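You operate a simulated robot arm through the tools that you are given. There is no shell and no other tool.

You run a simulated robot arm. Do the job below in one go: nothing can be reset, and whatever is moved stays where it is left.

## Task
Bolt the yellow cover on the grey pedestal, crosswise: red, green, blue, white.

It is judged by the outcome, as a careful person would: the job done as asked, and still so three seconds after it is handed in. It fails if anything else is knocked over, pushed out of place, dropped, spilled or broken. Lids that push on must go on centred and level and be pressed home; caps that screw on are set level and turned clockwise until they are tight.

## Robot
A 7-joint arm with a two-finger gripper, fixed in place. Base frame: the origin is on the floor under the middle of its stand, x ahead of it, y to its left, z up; the work surface is at about z = 900. Lengths are in mm, angles in degrees, forces in N, time in s.
With the tool pointing down near the work surface it reaches from about 340 to 760 mm from the base axis. Its first joint turns from -143.0 to 143.0 degrees. Payload 2.45 kg.
The TCP is the grasp point between the finger pads, 26 mm short of the fingertips. In the tool frame z runs along the fingers and y along their closing line. The gripper opens to 96 mm; its body begins 69 mm behind the TCP.
Orientation is that of the tool frame in the base frame, as a unit quaternion [w, x, y, z]. With the fingers straight down and closing along the base's y, the tool's x points along the base's -x, its y along +y and its z along -z.

## Interface
- The arm moves only by the tool nudge_tool. Its argument "targets" is a list that holds one entry, the list of rows, each a list of 7 numbers: the gripper command, from -1 (fully open) to 1 (shut), values between in proportion, then the shift along the tool's x, y, z in units of 20 mm (1.0 is 20 mm), then the turn, a rotation vector about the tool's x, y, z in units of 6 degrees (1.0 is 6 degrees). In form: [[[fingers, x, y, z, wx, wy, wz], ...]]. A call has 1 to 20 rows; each row shifts and turns the commanded pose from where the row before left it, along the tool's axes as they then stand. A call with a number of a shift or a turn outside -1 to 1 is refused whole. Each row takes 0.2 s and may step no farther than 50 mm and 8.6 degrees from the row before; otherwise, or with a gripper value out of range, the whole call is refused. Where a pose cannot be reached the arm comes as near as it can. A force on the tool above 60 N (or 10 N above the force at the start of the call, whichever is more), or a blocked arm, ends the call early, and 0.2 s more pass. Each finger travels about 50 mm/s and halts on what it meets, pressing with about 26 N; the grip force reading is that of the motor and also rises with nothing between the fingers. The clock runs only during rows and for 0.2 s after the last one: add rows that do not move to give the fingers time. The reply holds the time, the measured pose of the TCP, the force on the tool along the base axes, the opening and the grip force, in the units named above and with some noise, with the torque about the TCP (base axes, N m) and any sound that the robot's microphone picked up, and new pictures: "show" is both (left out), scene, wrist or none.
- Cameras (640 x 400 px; columns grow to the right, rows downward): "scene" is fixed at [48, 512.8, 1538.9]; the picture's right is [-0.73, -0.68, 0.00], its down [-0.38, 0.41, -0.83] and it looks along [0.57, -0.61, -0.56] (base axes); focal length 345 px, centre (320, 200). "wrist" rides on the gripper at [82, 3, -98] in the tool frame; the picture's right is [-0.04, 1.00, 0.00], its down [-0.73, -0.03, -0.68] and it looks along [-0.68, -0.03, 0.73] (tool axes); focal length 256 px, centre (320, 200). There is no depth. A picture from a camera that has moved, and an enlarged one, comes with that camera's place and axes in the base frame and with its lens. The place of the scene camera against the robot may be out by one fixed shift of up to 18 mm in any direction.
- move_column(by): slides the trunk up (or, below 0, down) by that many mm; the arm rides with it, the base frame stays. It gives what a move gives, with no picture.
- enlarge(camera, box): a new picture of the part [left, top, right, bottom] of that camera's present view, enlarged. No time passes.
- job_done(): hands the job in; it is judged then, once.

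Nothing tells you positions but the pictures and the camera data. Unless the task says otherwise, let go and move clear before handing in.

The tools are called after ">>>" as a command line: name --argument value ..., lists and objects as JSON in quotes. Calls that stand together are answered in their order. nudge_tool: Moves the arm, as the interface text tells. Its arguments: {"type":"object","properties":{"targets":{"type":"array","items":{"type":"array","items":{"type":"array","items":{"type":"number"}}}},"show":{"type":"string","enum":["both","scene","wrist","none"]}},"required":["targets"]} The other tools are called the same way: move_column (by) moves the trunk up or down; enlarge (camera, box) takes an enlarged picture of a part of a camera's view; job_done () hands the job in.

At the start:

```text
time_s: 0.0
tcp_pos: [515.0, 110.2, 1251.6]
orientation: [0.0, 0.0, 1.0, 0.0]
contact_force: [-0.1, -0.1, 0.1]
ft_torque: [-0.02, 0.02, 0.02]
grip_width: 96.2
gripper_force: 0.1
trunk travel left (down, up): [-575.0, 65.0]
```

scene: 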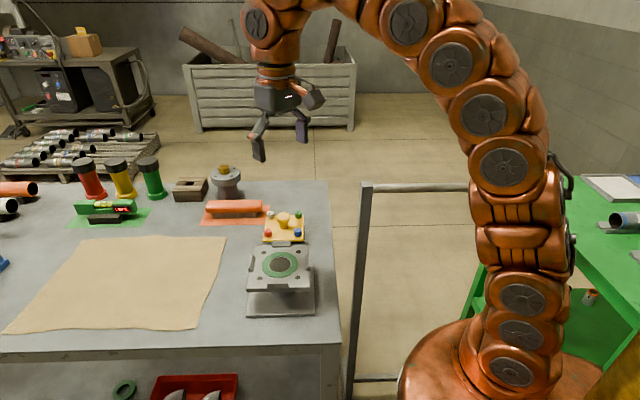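
wrist: 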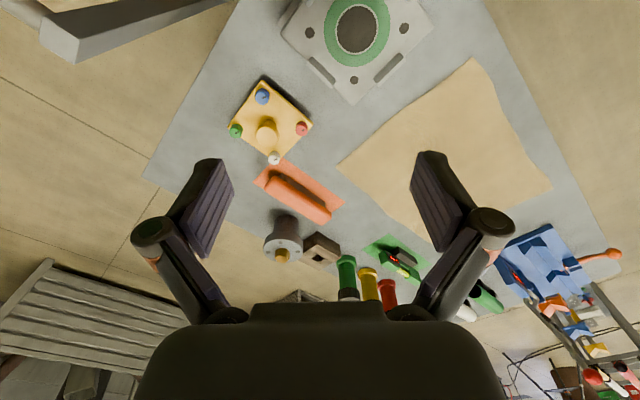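

I see a workbench with a grey pedestal (green gasket on top), a yellow cover with four coloured bolts and a centre knob, an orange-handled tool, a grey device, and other items. I'll look closer before moving.

>>> enlarge --camera "scene" --box '[160, 140, 340, 320]'

>>> enlarge --camera "wrist" --box '[220, 0, 460, 150]'

>>> enlarge --camera "wrist" --box '[200, 60, 440, 310]'

>>> enlarge --camera "scene" --box '[50, 150, 210, 240]'

```text
2.22 times, centred on (250, 230) of scene
camera zoom: at [48.0, 512.8, 1538.9], right [-0.73, -0.68, 0.0], down [-0.38, 0.41, -0.83], along [0.57, -0.61, -0.56], focal length 767 px, centre (476, 133)
```

zoom: 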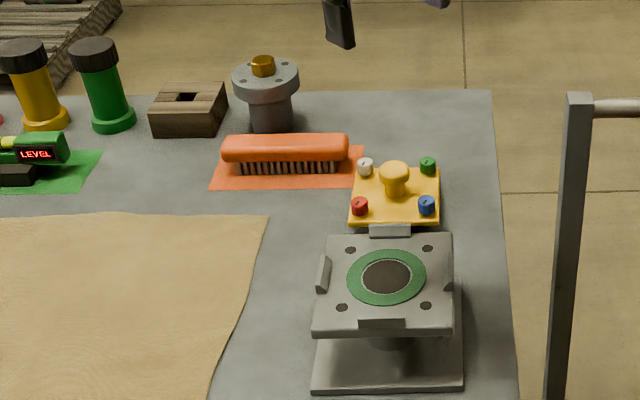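

```text
2.67 times, centred on (340, 75) of wrist
camera zoom: at [435.3, 112.4, 1350.0], right [0.04, 1.0, 0.0], down [0.73, -0.03, 0.68], along [0.68, -0.03, -0.73], focal length 683 px, centre (267, 533)
```

zoom: 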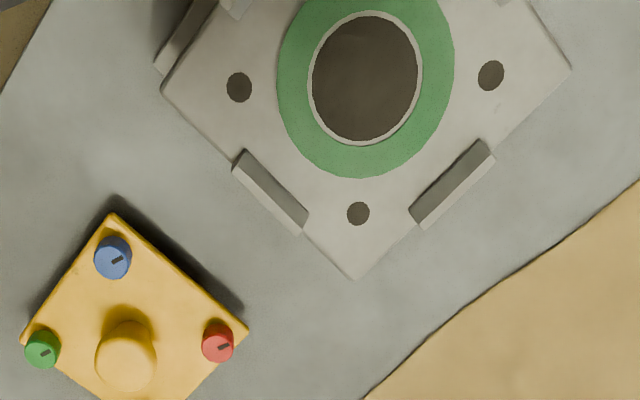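

```text
1.60 times, centred on (320, 185) of wrist
camera zoom: at [435.3, 112.4, 1350.0], right [0.04, 1.0, 0.0], down [0.73, -0.03, 0.68], along [0.68, -0.03, -0.73], focal length 410 px, centre (320, 224)
```

zoom: 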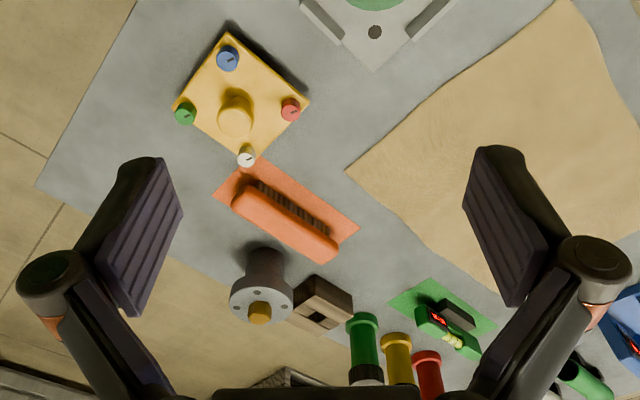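

```text
4.00 times, centred on (130, 195) of scene
camera zoom: at [48.0, 512.8, 1538.9], right [-0.73, -0.68, 0.0], down [-0.38, 0.41, -0.83], along [0.57, -0.61, -0.56], focal length 1380 px, centre (1080, 220)
```

zoom: 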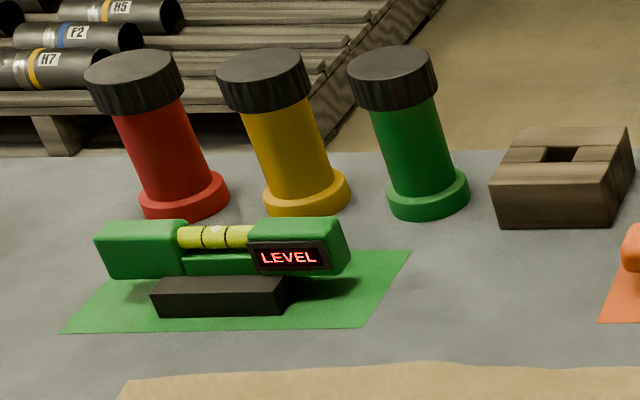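

The yellow cover (four bolts in diagonal corners, knob in the middle) sits near (645, 10), and the grey pedestal near (500, 155). Both are turned about 45°. I'll move over the cover for a closer look.

>>> nudge_tool --targets '[[[-1, -0.85, -1, 1, 0, 0, 0], [-1, -0.85, -1, 1, 0, 0, 0], [-1, -0.85, -1, 1, 0, 0, 0], [-1, -0.85, -1, 1, 0, 0, 0], [-1, -0.85, -1, 1, 0, 0, 0], [-1, 0, 0, 0, 0, 0, 0]]]' --show "both"

```text
time_s: 1.4
tcp_pos: [600.1, 9.7, 1151.2]
orientation: [0.0, 0.0, 1.0, 0.0]
contact_force: [-0.5, 0.4, 0.1]
ft_torque: [0.02, -0.03, 0.0]
grip_width: 95.9
gripper_force: 0.1
trunk travel left (down, up): [-575.0, 65.0]
camera wrist: at [521.3, 11.2, 1249.8], right [0.04, 1.0, 0.0], down [0.73, -0.03, 0.68], along [0.68, -0.03, -0.73], focal length 256 px, centre (320, 200)
```

scene: 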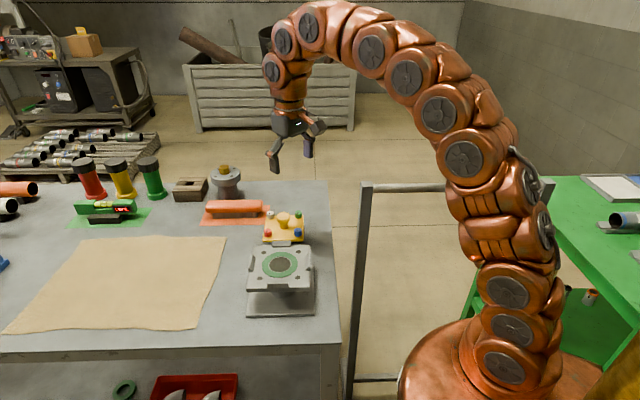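
wrist: 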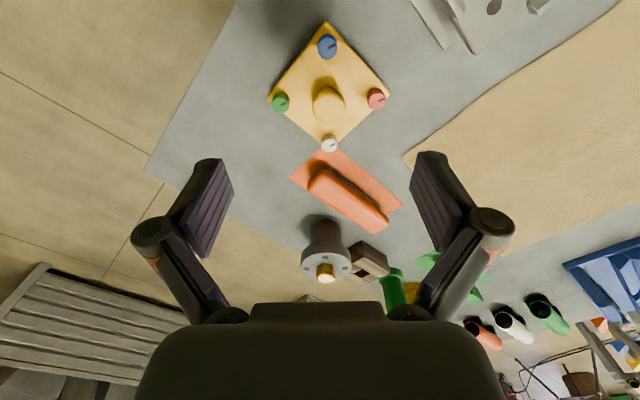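

The cover is now ahead and in view. I'll enlarge both cameras' views of it to get its pose and the bolt shapes.

>>> enlarge --camera "wrist" --box '[248, 10, 408, 160]'

>>> enlarge --camera "scene" --box '[235, 195, 335, 265]'

>>> enlarge --camera "scene" --box '[235, 235, 335, 325]'

```text
2.67 times, centred on (328, 85) of wrist
camera zoom: at [521.3, 11.2, 1249.8], right [0.04, 1.0, 0.0], down [0.73, -0.03, 0.68], along [0.68, -0.03, -0.73], focal length 683 px, centre (299, 507)
```

zoom: 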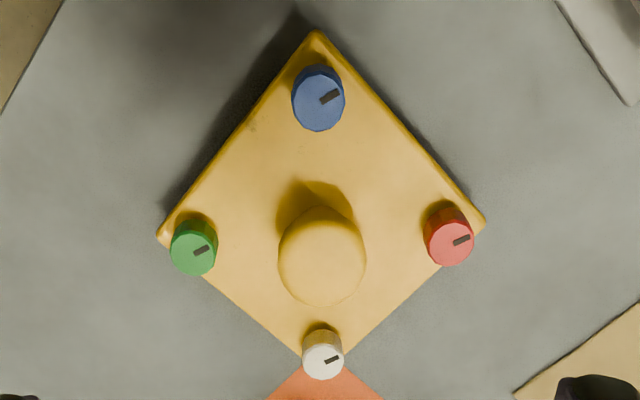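

```text
5.71 times, centred on (285, 230) of scene
camera zoom: at [48.0, 512.8, 1538.9], right [-0.73, -0.68, 0.0], down [-0.38, 0.41, -0.83], along [0.57, -0.61, -0.56], focal length 1972 px, centre (520, 29)
```

zoom: 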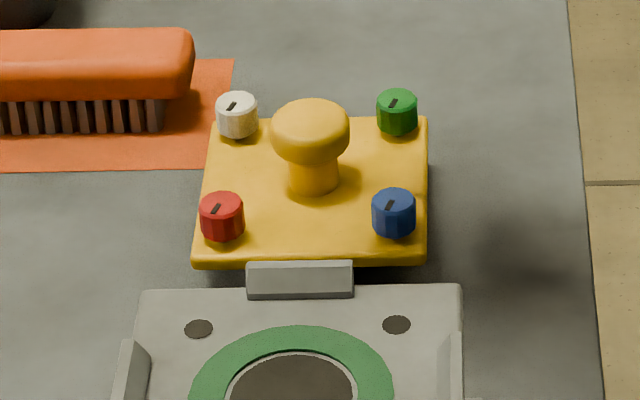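

```text
4.44 times, centred on (285, 280) of scene
camera zoom: at [48.0, 512.8, 1538.9], right [-0.73, -0.68, 0.0], down [-0.38, 0.41, -0.83], along [0.57, -0.61, -0.56], focal length 1533 px, centre (476, -156)
```

zoom: 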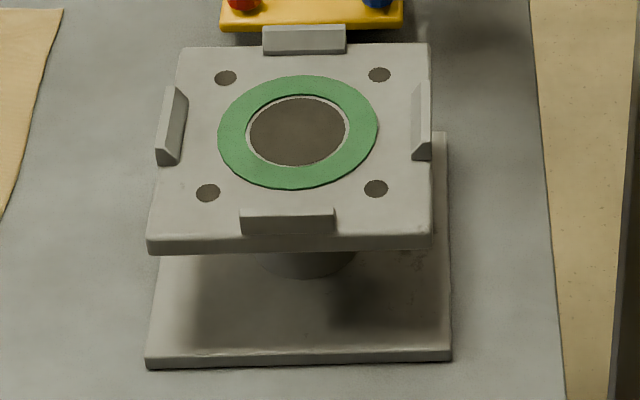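

The cover centre comes out near (643, 16) with bolt tops at z≈952 and an 80 mm bolt square. The pedestal is near (498, 154) with its top at z≈985, and both are turned by the same 45°. I'll view the pedestal from the same relative pose to compare precisely.

>>> nudge_tool --targets '[[[-1, 0.90625, 0.86, -0.20625, 0, 0, 0], [-1, 0.90625, 0.86, -0.20625, 0, 0, 0], [-1, 0.90625, 0.86, -0.20625, 0, 0, 0], [-1, 0.90625, 0.86, -0.20625, 0, 0, 0], [-1, 0.90625, 0.86, -0.20625, 0, 0, 0], [-1, 0.90625, 0.86, -0.20625, 0, 0, 0], [-1, 0.90625, 0.86, -0.20625, 0, 0, 0], [-1, 0.90625, 0.86, -0.20625, 0, 0, 0], [-1, 0, 0, 0, 0, 0, 0], [-1, 0, 0, 0, 0, 0, 0]]]' --show "wrist"

>>> enlarge --camera "wrist" --box '[248, 10, 408, 160]'

>>> enlarge --camera "wrist" --box '[240, 0, 416, 110]'

```text
time_s: 3.6
tcp_pos: [455.9, 148.2, 1182.7]
orientation: [0.001, 0.0, 1.0, 0.0]
contact_force: [-0.1, 0.5, -0.1]
ft_torque: [0.0, 0.02, -0.02]
grip_width: 95.8
gripper_force: 0.1
trunk travel left (down, up): [-575.0, 65.0]
camera wrist: at [375.3, 150.1, 1282.1], right [0.04, 1.0, 0.0], down [0.73, -0.03, 0.68], along [0.68, -0.03, -0.73], focal length 256 px, centre (320, 200)
```

wrist: 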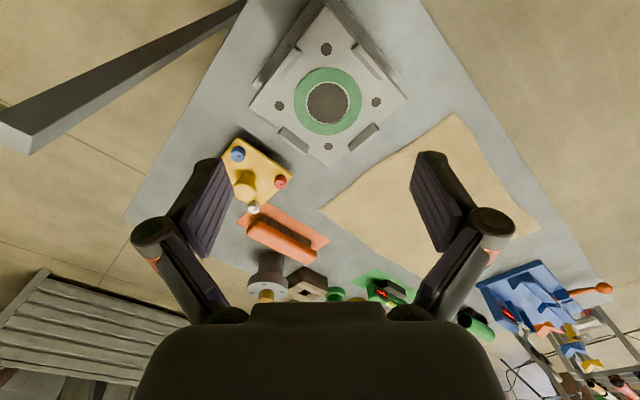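

```text
2.67 times, centred on (328, 85) of wrist
camera zoom: at [375.3, 150.1, 1282.1], right [0.04, 1.0, 0.0], down [0.73, -0.03, 0.68], along [0.68, -0.03, -0.73], focal length 683 px, centre (299, 507)
```

zoom: 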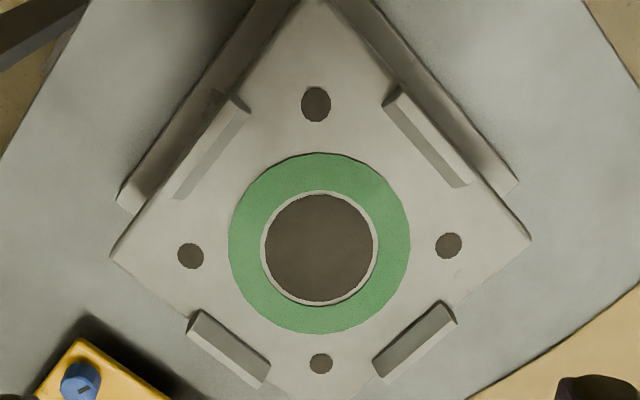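

```text
3.64 times, centred on (328, 55) of wrist
camera zoom: at [375.3, 150.1, 1282.1], right [0.04, 1.0, 0.0], down [0.73, -0.03, 0.68], along [0.68, -0.03, -0.73], focal length 931 px, centre (291, 727)
```

zoom: 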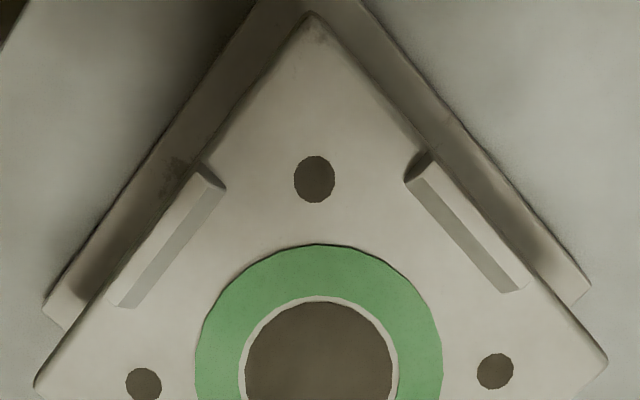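

The hole pattern matches the bolt pattern closely. The shift from cover to pedestal is about (-144, +137) mm with no yaw change. Next I go above the cover's knob and turn the gripper 45° so the fingers close square to the cover's edges, clear of the bolts.

>>> nudge_tool --targets '[[[-0.333, -0.93, -0.6585, 0.6135, 0, 0, 0], [-0.333, -0.93, -0.6585, 0.6135, 0, 0, 0], [-0.333, -0.93, -0.6585, 0.6135, 0, 0, 0], [-0.333, -0.93, -0.6585, 0.6135, 0, 0, 0], [-0.333, -0.93, -0.6585, 0.6135, 0, 0, 0], [-0.333, -0.93, -0.6585, 0.6135, 0, 0, 0], [-0.333, -0.93, -0.6585, 0.6135, 0, 0, 0], [-0.333, -0.93, -0.6585, 0.6135, 0, 0, 0], [-0.333, -0.93, -0.6585, 0.6135, 0, 0, 0], [-0.333, -0.93, -0.6585, 0.6135, 0, 0, 0], [-0.333, 0, 0, 0, 0, 0, -0.9375], [-0.333, 0, 0, 0, 0, 0, -0.9375], [-0.333, 0, 0, 0, 0, 0, -0.9375], [-0.333, 0, 0, 0, 0, 0, -0.9375], [-0.333, 0, 0, 0, 0, 0, -0.9375], [-0.333, 0, 0, 0, 0, 0, -0.9375], [-0.333, 0, 0, 0, 0, 0, -0.9375], [-0.333, 0, 0, 0, 0, 0, -0.9375], [-0.333, 0, 0, 0, 0, 0, 0]]]' --show "both"

```text
time_s: 7.6
tcp_pos: [641.9, 16.1, 1062.0]
orientation: [0.0, -0.383, 0.924, 0.0]
contact_force: [0.7, -0.6, -0.1]
ft_torque: [-0.01, 0.03, 0.0]
grip_width: 64.1
gripper_force: 0.0
trunk travel left (down, up): [-575.0, 65.0]
camera wrist: at [583.1, -40.9, 1159.9], right [-0.68, 0.73, 0.0], down [0.54, 0.5, 0.68], along [0.5, 0.46, -0.73], focal length 256 px, centre (320, 200)
```

scene: 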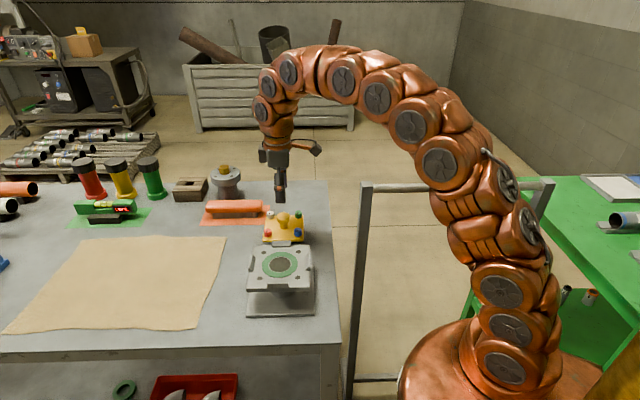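
wrist: 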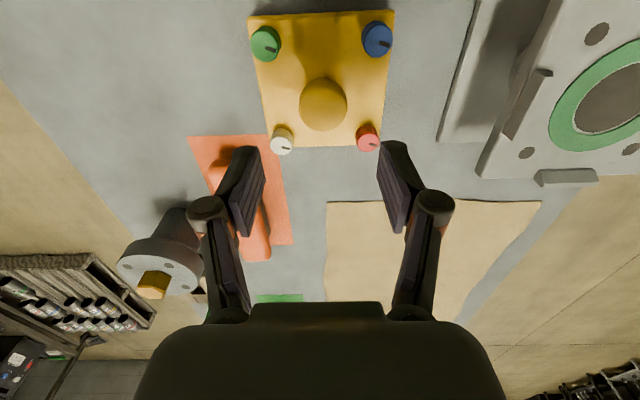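

The gripper is now above the knob with the fingers square to the cover. I'll enlarge to check how well the tool axis is centred on the knob.

>>> enlarge --camera "wrist" --box '[240, 5, 400, 155]'

>>> enlarge --camera "scene" --box '[235, 170, 335, 265]'

>>> nudge_tool --targets '[[[-0.333, 0, 0, 0, 0, 0, 0]]]' --show "none"

```text
2.67 times, centred on (320, 80) of wrist
camera zoom: at [583.1, -40.9, 1159.9], right [-0.68, 0.73, 0.0], down [0.54, 0.5, 0.68], along [0.5, 0.46, -0.73], focal length 683 px, centre (320, 520)
```

zoom: 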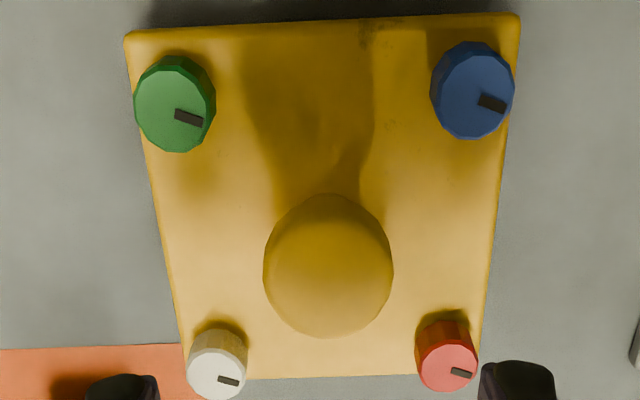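

```text
4.21 times, centred on (285, 218) of scene
camera zoom: at [48.0, 512.8, 1538.9], right [-0.73, -0.68, 0.0], down [-0.38, 0.41, -0.83], along [0.57, -0.61, -0.56], focal length 1453 px, centre (467, 126)
```

zoom: 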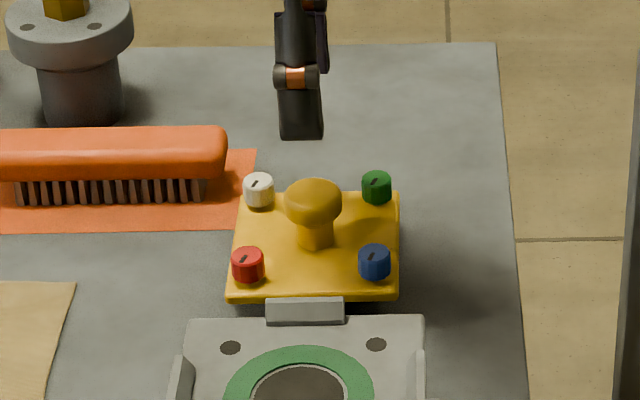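

```text
time_s: 8.0
tcp_pos: [641.4, 16.1, 1060.7]
orientation: [0.001, -0.383, 0.924, 0.0]
contact_force: [-0.1, -0.4, -0.3]
ft_torque: [0.01, 0.0, -0.01]
grip_width: 63.9
gripper_force: 0.0
trunk travel left (down, up): [-575.0, 65.0]
```

The bolt tops sit at z≈950 and the cover centre is about (-1.2, +2.1) mm from the tool axis. I'll correct for that and descend to just above the knob.

>>> nudge_tool --targets '[[[-0.333, -0.06, 0.105, 0, 0, 0, 0], [-0.333, 0, 0, 0.8, 0, 0, 0], [-0.333, 0, 0, 0.8, 0, 0, 0], [-0.333, 0, 0, 0.8, 0, 0, 0], [-0.333, 0, 0, 0.6, 0, 0, 0], [-0.333, 0, 0, 0, 0, 0, 0], [-0.333, 0, 0, 0, 0, 0, 0]]]' --show "both"

>>> enlarge --camera "scene" --box '[245, 170, 325, 250]'

```text
time_s: 9.6
tcp_pos: [639.4, 19.0, 1001.4]
orientation: [0.0, -0.383, 0.924, 0.0]
contact_force: [-0.1, -0.2, 0.9]
ft_torque: [0.02, 0.0, 0.01]
grip_width: 63.9
gripper_force: 0.0
trunk travel left (down, up): [-575.0, 65.0]
camera wrist: at [581.9, -38.2, 1100.1], right [-0.68, 0.74, 0.0], down [0.54, 0.5, 0.68], along [0.5, 0.46, -0.73], focal length 256 px, centre (320, 200)
```

scene: 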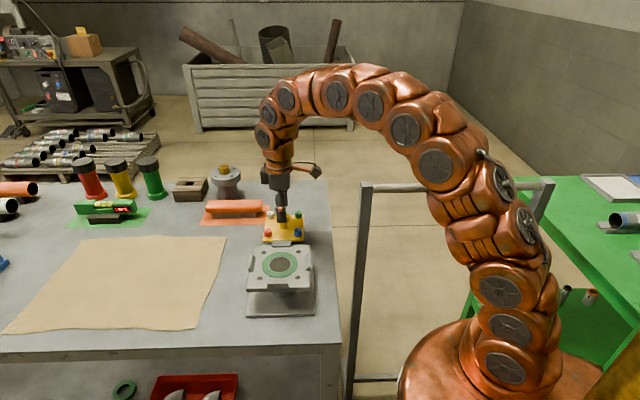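
wrist: 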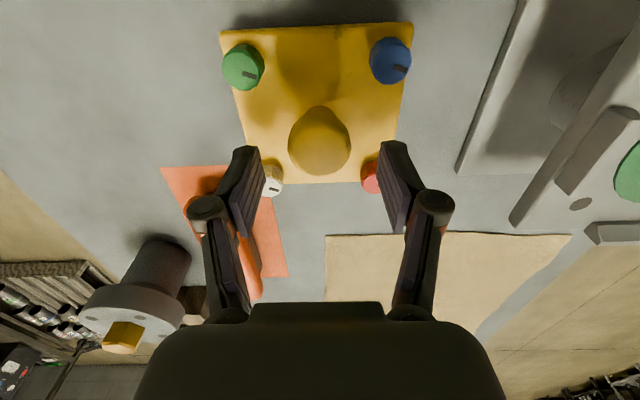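

```text
5.00 times, centred on (285, 210) of scene
camera zoom: at [48.0, 512.8, 1538.9], right [-0.73, -0.68, 0.0], down [-0.38, 0.41, -0.83], along [0.57, -0.61, -0.56], focal length 1725 px, centre (495, 150)
```

zoom: 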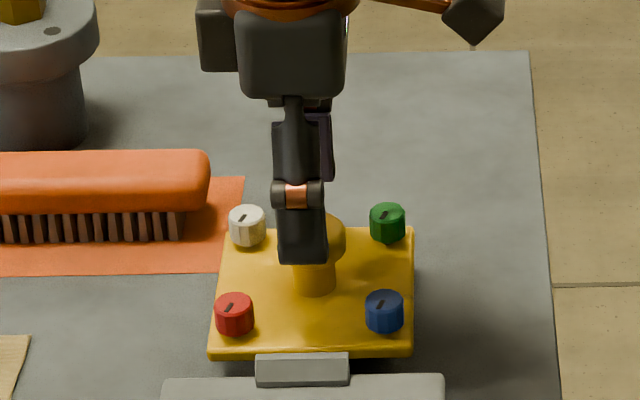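

>>> enlarge --camera "wrist" --box '[210, 15, 430, 205]'

>>> enlarge --camera "scene" --box '[260, 190, 310, 240]'

```text
2.11 times, centred on (320, 110) of wrist
camera zoom: at [581.9, -38.2, 1100.1], right [-0.68, 0.74, 0.0], down [0.54, 0.5, 0.68], along [0.5, 0.46, -0.73], focal length 539 px, centre (320, 390)
```

zoom: 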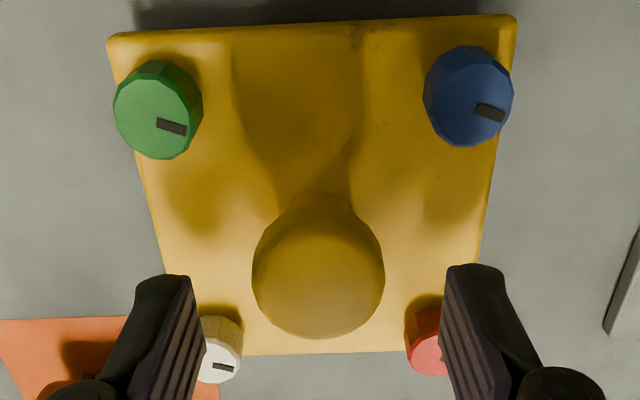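

```text
8.00 times, centred on (285, 215) of scene
camera zoom: at [48.0, 512.8, 1538.9], right [-0.73, -0.68, 0.0], down [-0.38, 0.41, -0.83], along [0.57, -0.61, -0.56], focal length 2760 px, centre (600, 80)
```

zoom: 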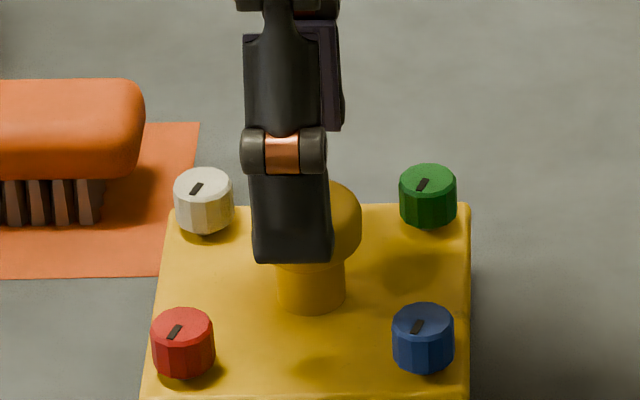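

The fingers are centred across the knob, whose top is at z≈974. I'll ease down so the pads sit mid-cap, then close.

>>> nudge_tool --targets '[[[-0.333, 0.06, 0, 0.5, 0, 0, 0], [-0.333, 0, 0, 0.5, 0, 0, 0], [-0.333, 0, 0, 0.45, 0, 0, 0], [-0.333, 0, 0, 0.3, 0, 0, 0], [-0.333, 0, 0, 0, 0, 0, 0], [-0.333, 0, 0, 0, 0, 0, 0]]]' --show "both"

>>> enlarge --camera "scene" --box '[260, 190, 310, 240]'

>>> enlarge --camera "wrist" --box '[210, 15, 430, 205]'

```text
time_s: 11.0
tcp_pos: [639.7, 18.1, 966.1]
orientation: [0.0, -0.383, 0.924, 0.0]
contact_force: [0.6, -0.3, -0.1]
ft_torque: [0.01, 0.01, 0.0]
grip_width: 63.7
gripper_force: 0.1
trunk travel left (down, up): [-575.0, 65.0]
camera wrist: at [581.6, -39.0, 1065.1], right [-0.68, 0.74, 0.0], down [0.54, 0.5, 0.68], along [0.5, 0.46, -0.73], focal length 256 px, centre (320, 200)
```

scene: 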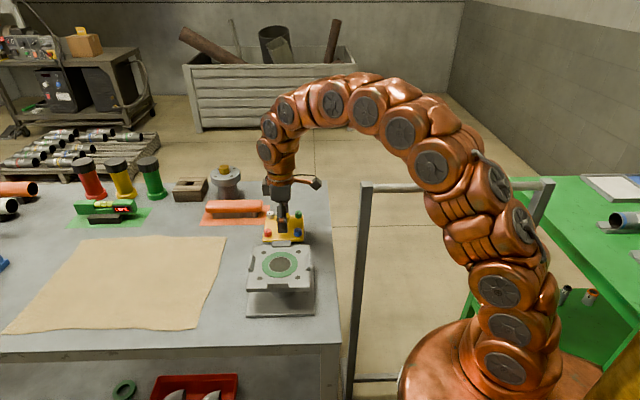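
wrist: 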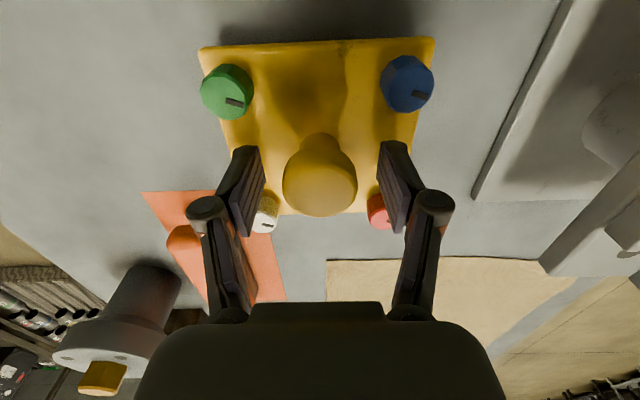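

```text
8.00 times, centred on (285, 215) of scene
camera zoom: at [48.0, 512.8, 1538.9], right [-0.73, -0.68, 0.0], down [-0.38, 0.41, -0.83], along [0.57, -0.61, -0.56], focal length 2760 px, centre (600, 80)
```

zoom: 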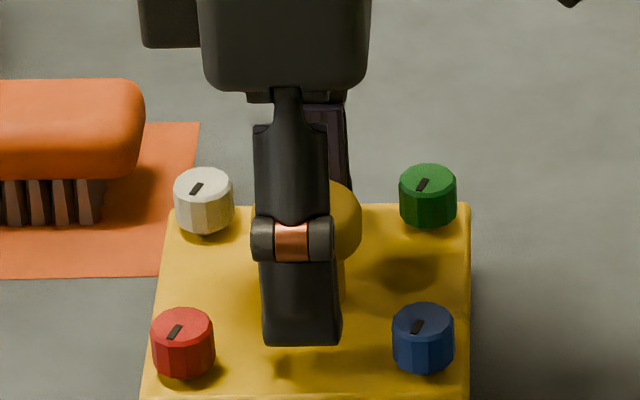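

```text
2.11 times, centred on (320, 110) of wrist
camera zoom: at [581.6, -39.0, 1065.1], right [-0.68, 0.74, 0.0], down [0.54, 0.5, 0.68], along [0.5, 0.46, -0.73], focal length 539 px, centre (320, 390)
```

zoom: 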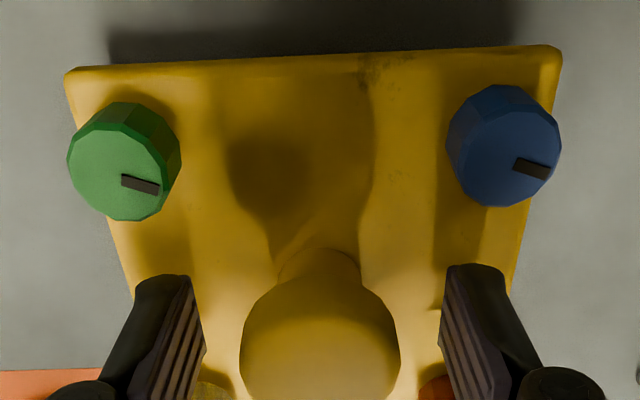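

The pads straddle the knob cap at mid-height and nothing is touching. Closing now.

>>> nudge_tool --targets '[[[0, 0, 0, 0, 0, 0, 0], [0.2, 0, 0, 0, 0, 0, 0], [0.5, 0, 0, 0, 0, 0, 0], [1, 0, 0, 0, 0, 0, 0], [1, 0, 0, 0, 0, 0, 0], [1, 0, 0, 0, 0, 0, 0]]]' --show "both"

```text
time_s: 12.4
tcp_pos: [640.9, 18.1, 967.1]
orientation: [0.0, -0.383, 0.924, 0.0]
contact_force: [0.6, 0.3, 1.5]
ft_torque: [0.03, -0.03, 0.0]
grip_width: 36.6
gripper_force: 26.1
trunk travel left (down, up): [-575.0, 65.0]
camera wrist: at [581.6, -39.0, 1065.2], right [-0.68, 0.74, 0.0], down [0.54, 0.5, 0.68], along [0.5, 0.46, -0.73], focal length 256 px, centre (320, 200)
```

scene: 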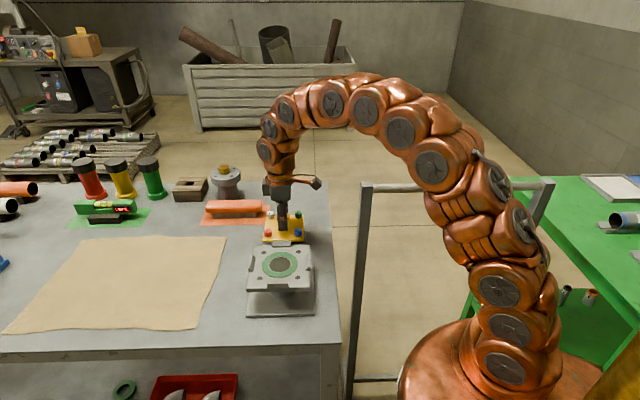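
wrist: 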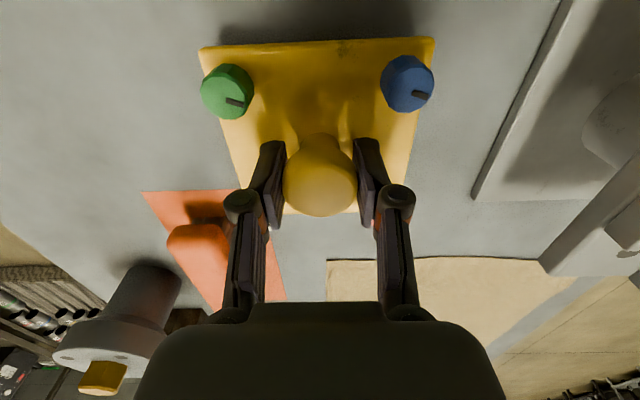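

The knob is gripped at 36.6 mm. Lifting straight up, well above the pedestal height.

>>> nudge_tool --targets '[[[1, 0, 0, -0.25, 0, 0, 0], [1, 0, 0, -0.25, 0, 0, 0], [1, 0, 0, -0.5, 0, 0, 0], [1, 0, 0, -0.5, 0, 0, 0], [1, 0, 0, -0.5, 0, 0, 0], [1, 0, 0, -0.5, 0, 0, 0], [1, 0, 0, -0.5, 0, 0, 0], [1, 0, 0, -0.5, 0, 0, 0], [1, 0, 0, -0.5, 0, 0, 0], [1, 0, 0, -0.5, 0, 0, 0], [1, 0, 0, -0.5, 0, 0, 0], [1, 0, 0, -0.5, 0, 0, 0], [1, 0, 0, -0.5, 0, 0, 0], [1, 0, 0, -0.5, 0, 0, 0], [1, 0, 0, 0, 0, 0, 0], [1, 0, 0, 0, 0, 0, 0]]]' --show "both"

>>> enlarge --camera "scene" --box '[235, 140, 335, 240]'

>>> enlarge --camera "wrist" --box '[190, 20, 450, 220]'

```text
time_s: 15.8
tcp_pos: [640.5, 17.8, 1096.6]
orientation: [0.0, -0.383, 0.924, 0.0]
contact_force: [0.0, 0.2, -9.9]
ft_torque: [0.0, 0.02, -0.01]
grip_width: 36.8
gripper_force: 25.7
trunk travel left (down, up): [-575.0, 65.0]
camera wrist: at [582.0, -39.0, 1195.0], right [-0.68, 0.74, 0.0], down [0.54, 0.5, 0.68], along [0.5, 0.46, -0.73], focal length 256 px, centre (320, 200)
```

scene: 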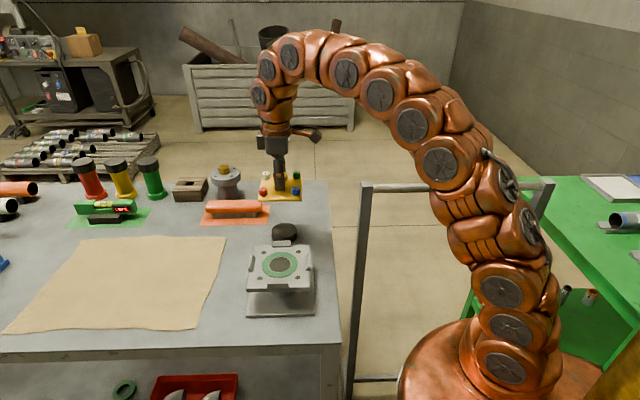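
wrist: 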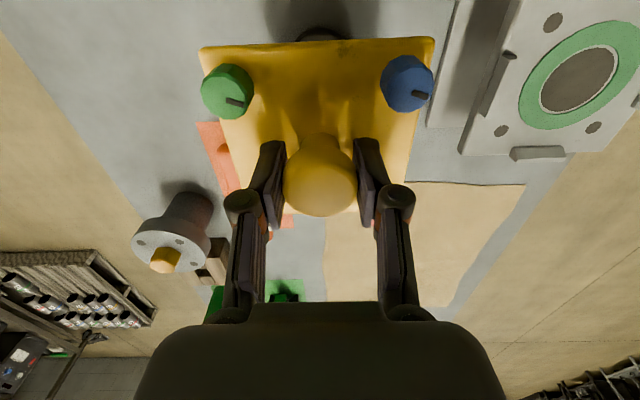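

```text
4.00 times, centred on (285, 190) of scene
camera zoom: at [48.0, 512.8, 1538.9], right [-0.73, -0.68, 0.0], down [-0.38, 0.41, -0.83], along [0.57, -0.61, -0.56], focal length 1380 px, centre (460, 240)
```

zoom: 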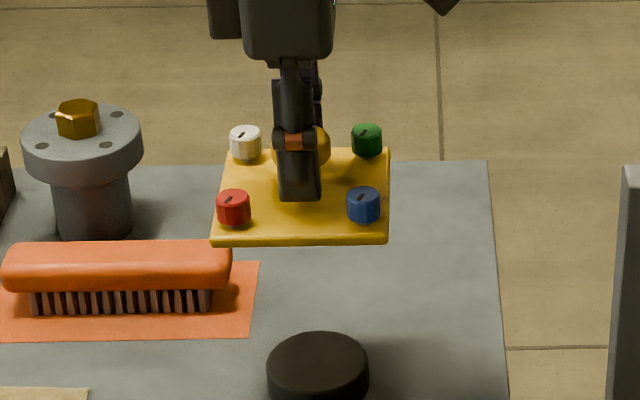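

```text
2.00 times, centred on (320, 120) of wrist
camera zoom: at [582.0, -39.0, 1195.0], right [-0.68, 0.74, 0.0], down [0.54, 0.5, 0.68], along [0.5, 0.46, -0.73], focal length 512 px, centre (320, 360)
```

zoom: 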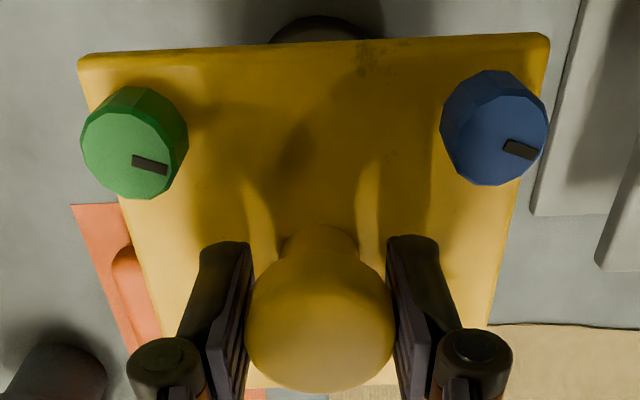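

The cover came up cleanly and level at about 10 N; it had been resting on a black puck. Carrying it to above the pedestal by the measured shift.

>>> nudge_tool --targets '[[[1, 0, 0.2, 0, 0, 0, 0], [1, 0.14, 0.4, 0, 0, 0, 0], [1, 0.14, 0.6, 0, 0, 0, 0], [1, 0, 0.6, 0, 0, 0, 0], [1, 0, 0.6, 0, 0, 0, 0], [1, 0, 0.6, 0, 0, 0, 0], [1, 0, 0.6, 0, 0, 0, 0], [1, 0, 0.6, 0, 0, 0, 0], [1, 0, 0.6, 0, 0, 0, 0], [1, 0, 0.6, 0, 0, 0, 0], [1, 0, 0.6, 0, 0, 0, 0], [1, 0, 0.6, 0, 0, 0, 0], [1, 0, 0.6, 0, 0, 0, 0], [1, 0, 0.6, 0, 0, 0, 0], [1, 0, 0.6, 0, 0, 0, 0], [1, 0, 0.6, 0, 0, 0, 0], [1, 0, 0.5, 0, 0, 0, 0], [1, 0, 0.3, 0, 0, 0, 0], [1, 0, 0.125, 0, 0, 0, 0], [1, 0, 0, 0, 0, 0, 0]]]' --show "both"

>>> enlarge --camera "scene" --box '[225, 180, 345, 320]'

>>> enlarge --camera "wrist" --box '[170, 0, 470, 220]'

```text
time_s: 20.0
tcp_pos: [495.5, 154.1, 1094.7]
orientation: [0.0, -0.383, 0.924, 0.0]
contact_force: [-0.8, 0.5, -9.9]
ft_torque: [0.01, 0.03, -0.01]
grip_width: 36.9
gripper_force: 26.3
trunk travel left (down, up): [-575.0, 65.0]
camera wrist: at [437.7, 97.5, 1194.5], right [-0.68, 0.74, 0.0], down [0.54, 0.5, 0.68], along [0.5, 0.46, -0.73], focal length 256 px, centre (320, 200)
```

scene: 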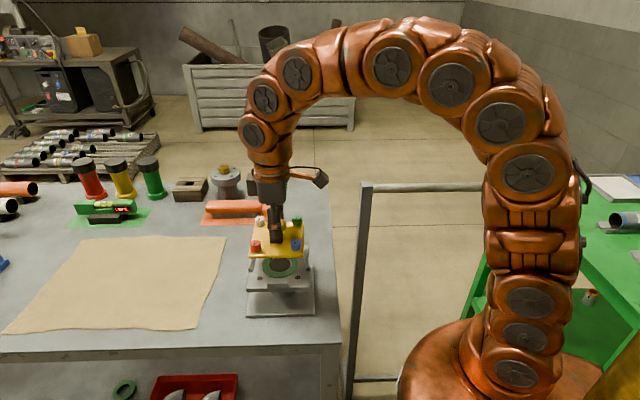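
wrist: 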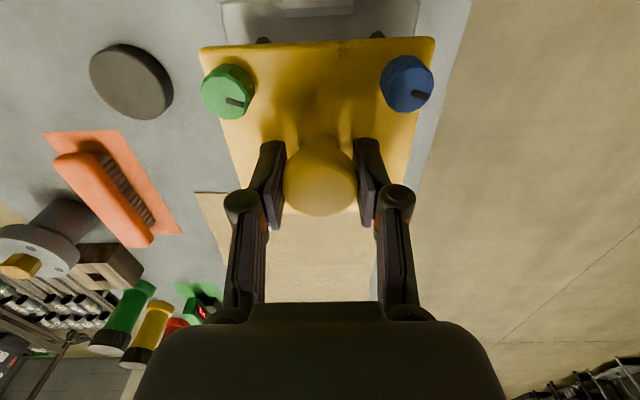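

```text
2.86 times, centred on (285, 250) of scene
camera zoom: at [48.0, 512.8, 1538.9], right [-0.73, -0.68, 0.0], down [-0.38, 0.41, -0.83], along [0.57, -0.61, -0.56], focal length 986 px, centre (420, 57)
```

zoom: 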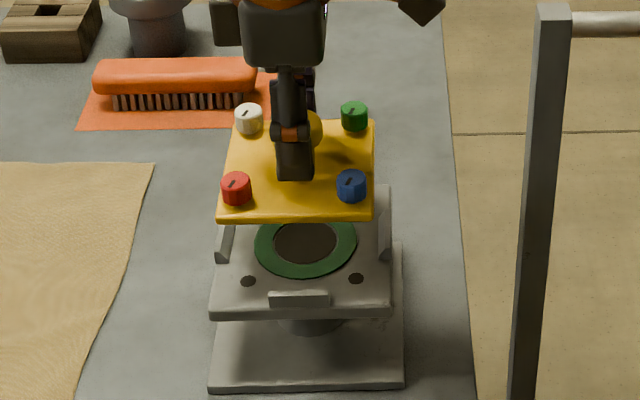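

```text
1.82 times, centred on (320, 110) of wrist
camera zoom: at [437.7, 97.5, 1194.5], right [-0.68, 0.74, 0.0], down [0.54, 0.5, 0.68], along [0.5, 0.46, -0.73], focal length 465 px, centre (320, 364)
```

zoom: 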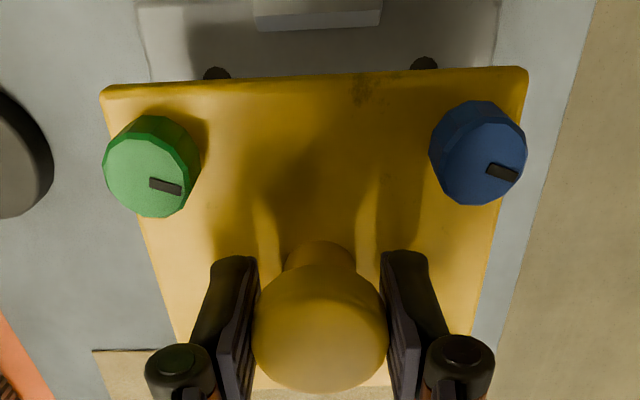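

The cover is above the pedestal with the bolts nearly over the holes; I read about 1.2 mm still to go along the closing direction and no yaw error. I'll correct it, come partway down, and check again.

>>> nudge_tool --targets '[[[1, 0, 0.06, 0, 0, 0, 0], [1, 0, 0, 0.3, 0, 0, 0], [1, 0, 0, 0.5, 0, 0, 0], [1, 0, 0, 0.5, 0, 0, 0], [1, 0, 0, 0.4, 0, 0, 0], [1, 0, 0, 0.3, 0, 0, 0], [1, 0, 0, 0, 0, 0, 0], [1, 0, 0, 0, 0, 0, 0]]]' --show "both"

>>> enlarge --camera "scene" --box '[240, 200, 330, 300]'

>>> enlarge --camera "wrist" --box '[180, 0, 460, 120]'

```text
time_s: 21.8
tcp_pos: [495.3, 154.7, 1056.0]
orientation: [0.0, -0.383, 0.924, 0.0]
contact_force: [0.9, 0.2, -10.5]
ft_torque: [0.02, -0.01, -0.01]
grip_width: 36.8
gripper_force: 25.9
trunk travel left (down, up): [-575.0, 65.0]
camera wrist: at [437.0, 98.1, 1154.7], right [-0.68, 0.74, 0.0], down [0.54, 0.5, 0.68], along [0.5, 0.46, -0.73], focal length 256 px, centre (320, 200)
```

scene: 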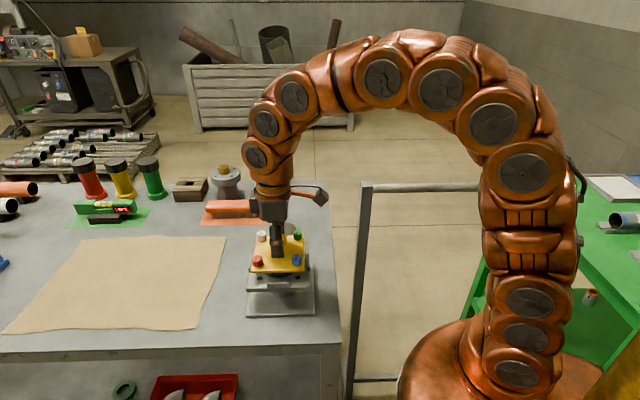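
wrist: 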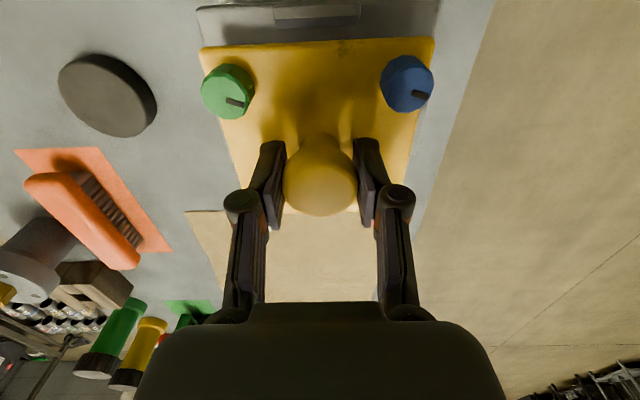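

```text
4.00 times, centred on (285, 250) of scene
camera zoom: at [48.0, 512.8, 1538.9], right [-0.73, -0.68, 0.0], down [-0.38, 0.41, -0.83], along [0.57, -0.61, -0.56], focal length 1380 px, centre (460, 0)
```

zoom: 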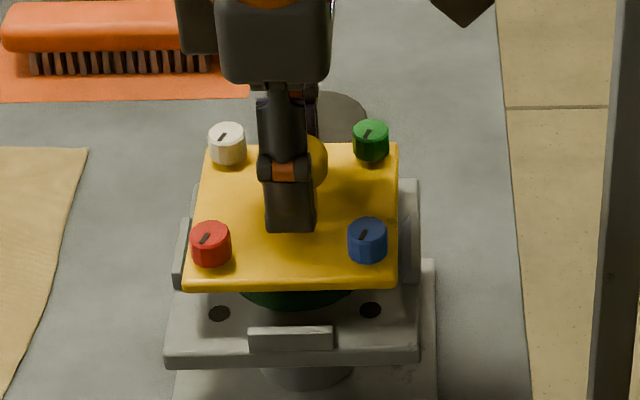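

```text
2.29 times, centred on (320, 60) of wrist
camera zoom: at [437.0, 98.1, 1154.7], right [-0.68, 0.74, 0.0], down [0.54, 0.5, 0.68], along [0.5, 0.46, -0.73], focal length 585 px, centre (320, 520)
```

zoom: 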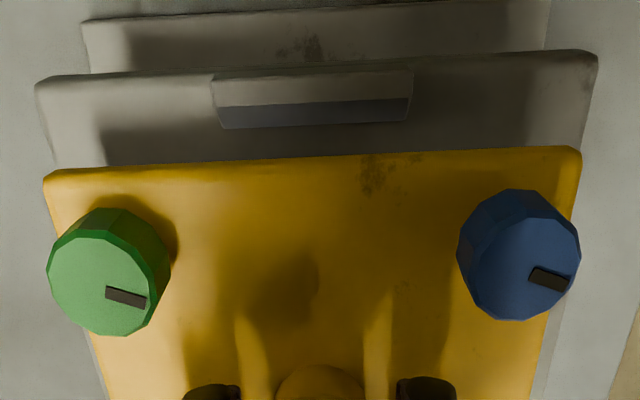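

Alignment looks within about half a millimetre. Lowering slowly until the cover enters between the tabs.

>>> nudge_tool --targets '[[[1, -0.015, 0.02, 0.2, 0, 0, 0], [1, 0, 0, 0.2, 0, 0, 0], [1, 0, 0, 0.2, 0, 0, 0], [1, 0, 0, 0.15, 0, 0, 0], [1, 0, 0, 0.15, 0, 0, 0], [1, 0, 0, 0, 0, 0, 0]]]' --show "both"

>>> enlarge --camera "scene" --box '[240, 210, 330, 300]'

>>> enlarge --camera "wrist" --box '[180, 0, 460, 120]'

```text
time_s: 23.2
tcp_pos: [494.4, 155.7, 1037.7]
orientation: [0.0, -0.383, 0.924, 0.0]
contact_force: [-0.6, -0.2, -10.6]
ft_torque: [0.01, -0.02, 0.01]
grip_width: 36.4
gripper_force: 26.2
trunk travel left (down, up): [-575.0, 65.0]
camera wrist: at [437.1, 98.7, 1136.6], right [-0.68, 0.74, 0.0], down [0.54, 0.5, 0.68], along [0.5, 0.46, -0.73], focal length 256 px, centre (320, 200)
```

scene: 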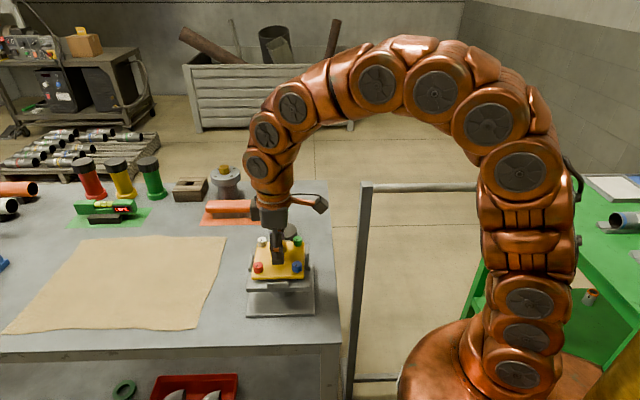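
wrist: 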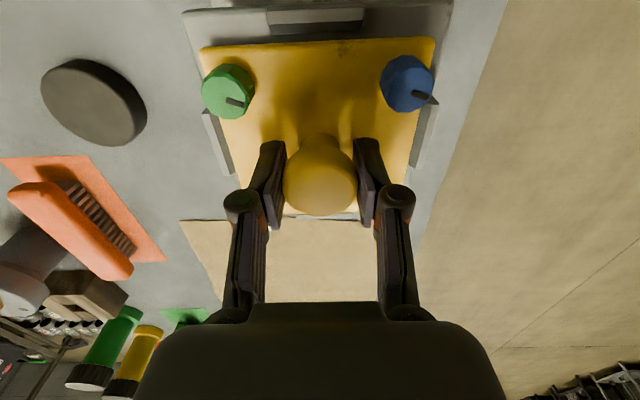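

```text
4.44 times, centred on (285, 255) of scene
camera zoom: at [48.0, 512.8, 1538.9], right [-0.73, -0.68, 0.0], down [-0.38, 0.41, -0.83], along [0.57, -0.61, -0.56], focal length 1533 px, centre (476, -44)
```

zoom: 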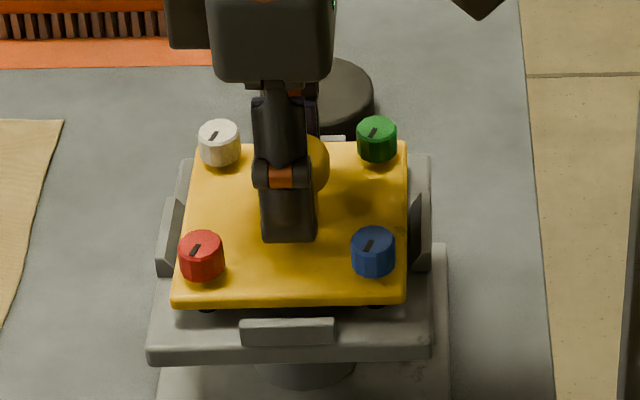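

```text
2.29 times, centred on (320, 60) of wrist
camera zoom: at [437.1, 98.7, 1136.6], right [-0.68, 0.74, 0.0], down [0.54, 0.5, 0.68], along [0.5, 0.46, -0.73], focal length 585 px, centre (320, 520)
```

zoom: 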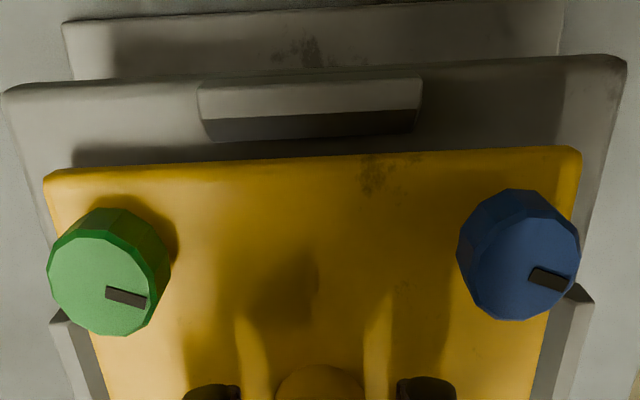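

>>> enlarge --camera "wrist" --box '[190, 80, 450, 230]'

>>> enlarge --camera "scene" --box '[255, 230, 315, 295]'

```text
2.46 times, centred on (320, 155) of wrist
camera zoom: at [437.1, 98.7, 1136.6], right [-0.68, 0.74, 0.0], down [0.54, 0.5, 0.68], along [0.5, 0.46, -0.73], focal length 630 px, centre (320, 311)
```

zoom: 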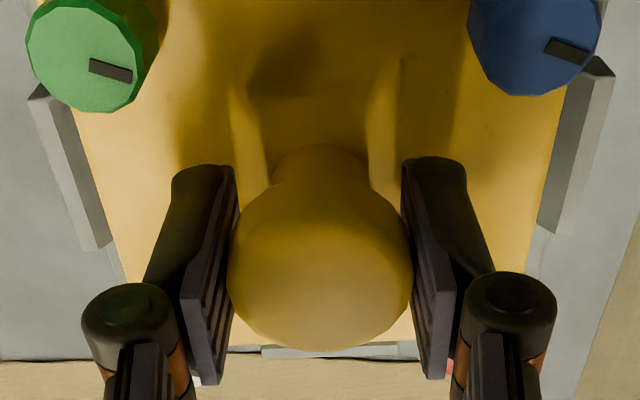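

```text
6.15 times, centred on (285, 262) of scene
camera zoom: at [48.0, 512.8, 1538.9], right [-0.73, -0.68, 0.0], down [-0.38, 0.41, -0.83], along [0.57, -0.61, -0.56], focal length 2123 px, centre (535, -185)
```

zoom: 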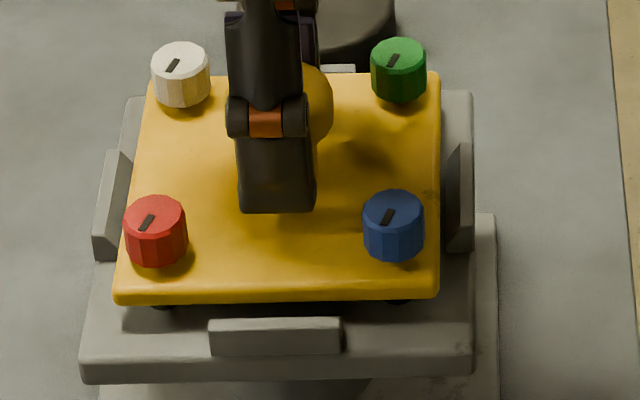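

The cover is square within the tabs. Continuing down in 2 mm steps until I feel contact.

>>> nudge_tool --targets '[[[1, 0, 0, 0.1, 0, 0, 0], [1, 0, 0, 0.1, 0, 0, 0], [1, 0, 0, 0.1, 0, 0, 0], [1, 0, 0, 0, 0, 0, 0]]]' --show "scene"

>>> enlarge --camera "scene" --box '[255, 230, 315, 295]'

>>> enlarge --camera "wrist" --box '[180, 0, 460, 175]'

```text
time_s: 24.2
tcp_pos: [495.9, 156.1, 1032.0]
orientation: [0.001, -0.383, 0.924, 0.0]
contact_force: [0.4, -0.9, -10.3]
ft_torque: [0.02, -0.01, 0.0]
grip_width: 36.6
gripper_force: 25.6
trunk travel left (down, up): [-575.0, 65.0]
```

scene: 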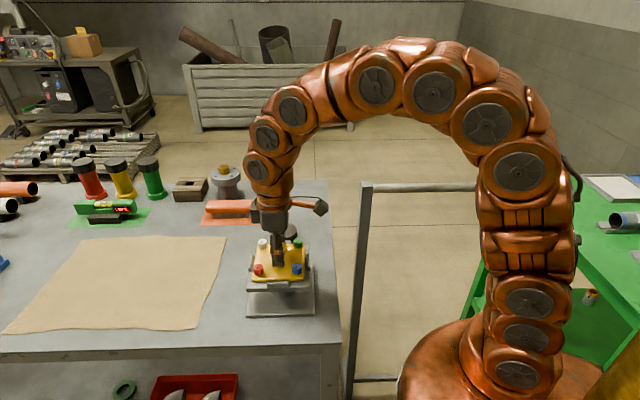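

```text
6.15 times, centred on (285, 262) of scene
camera zoom: at [48.0, 512.8, 1538.9], right [-0.73, -0.68, 0.0], down [-0.38, 0.41, -0.83], along [0.57, -0.61, -0.56], focal length 2123 px, centre (535, -185)
```

zoom: 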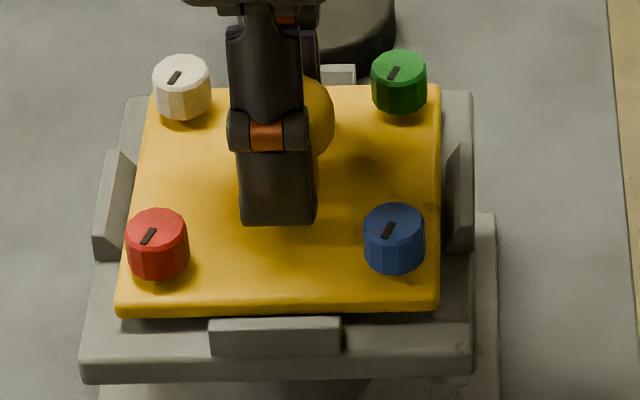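

```text
2.29 times, centred on (320, 88) of wrist
camera zoom: at [436.8, 98.9, 1131.0], right [-0.68, 0.74, 0.0], down [0.54, 0.5, 0.68], along [0.5, 0.46, -0.73], focal length 585 px, centre (320, 457)
```

zoom: 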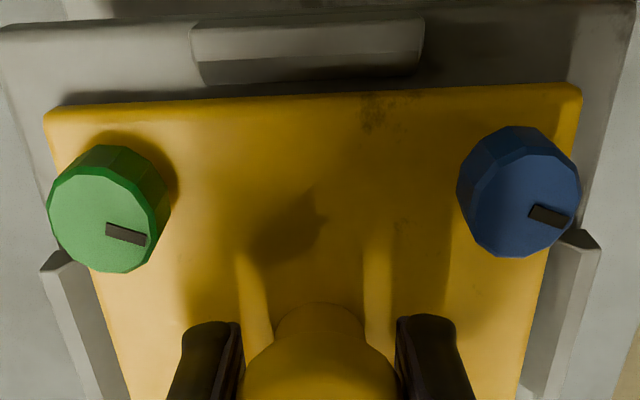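

>>> nudge_tool --targets '[[[1, 0, 0, 0.05, 0, 0, 0], [1, 0, 0, 0.05, 0, 0, 0], [1, 0, 0, 0.05, 0, 0, 0], [1, 0, 0, 0, 0, 0, 0]]]' --show "none"

```text
time_s: 25.2
tcp_pos: [494.9, 156.1, 1029.6]
orientation: [0.0, -0.382, 0.924, -0.001]
contact_force: [0.1, -1.3, -0.9]
ft_torque: [-0.21, 0.37, -0.04]
grip_width: 36.9
gripper_force: 26.0
trunk travel left (down, up): [-575.0, 65.0]
```

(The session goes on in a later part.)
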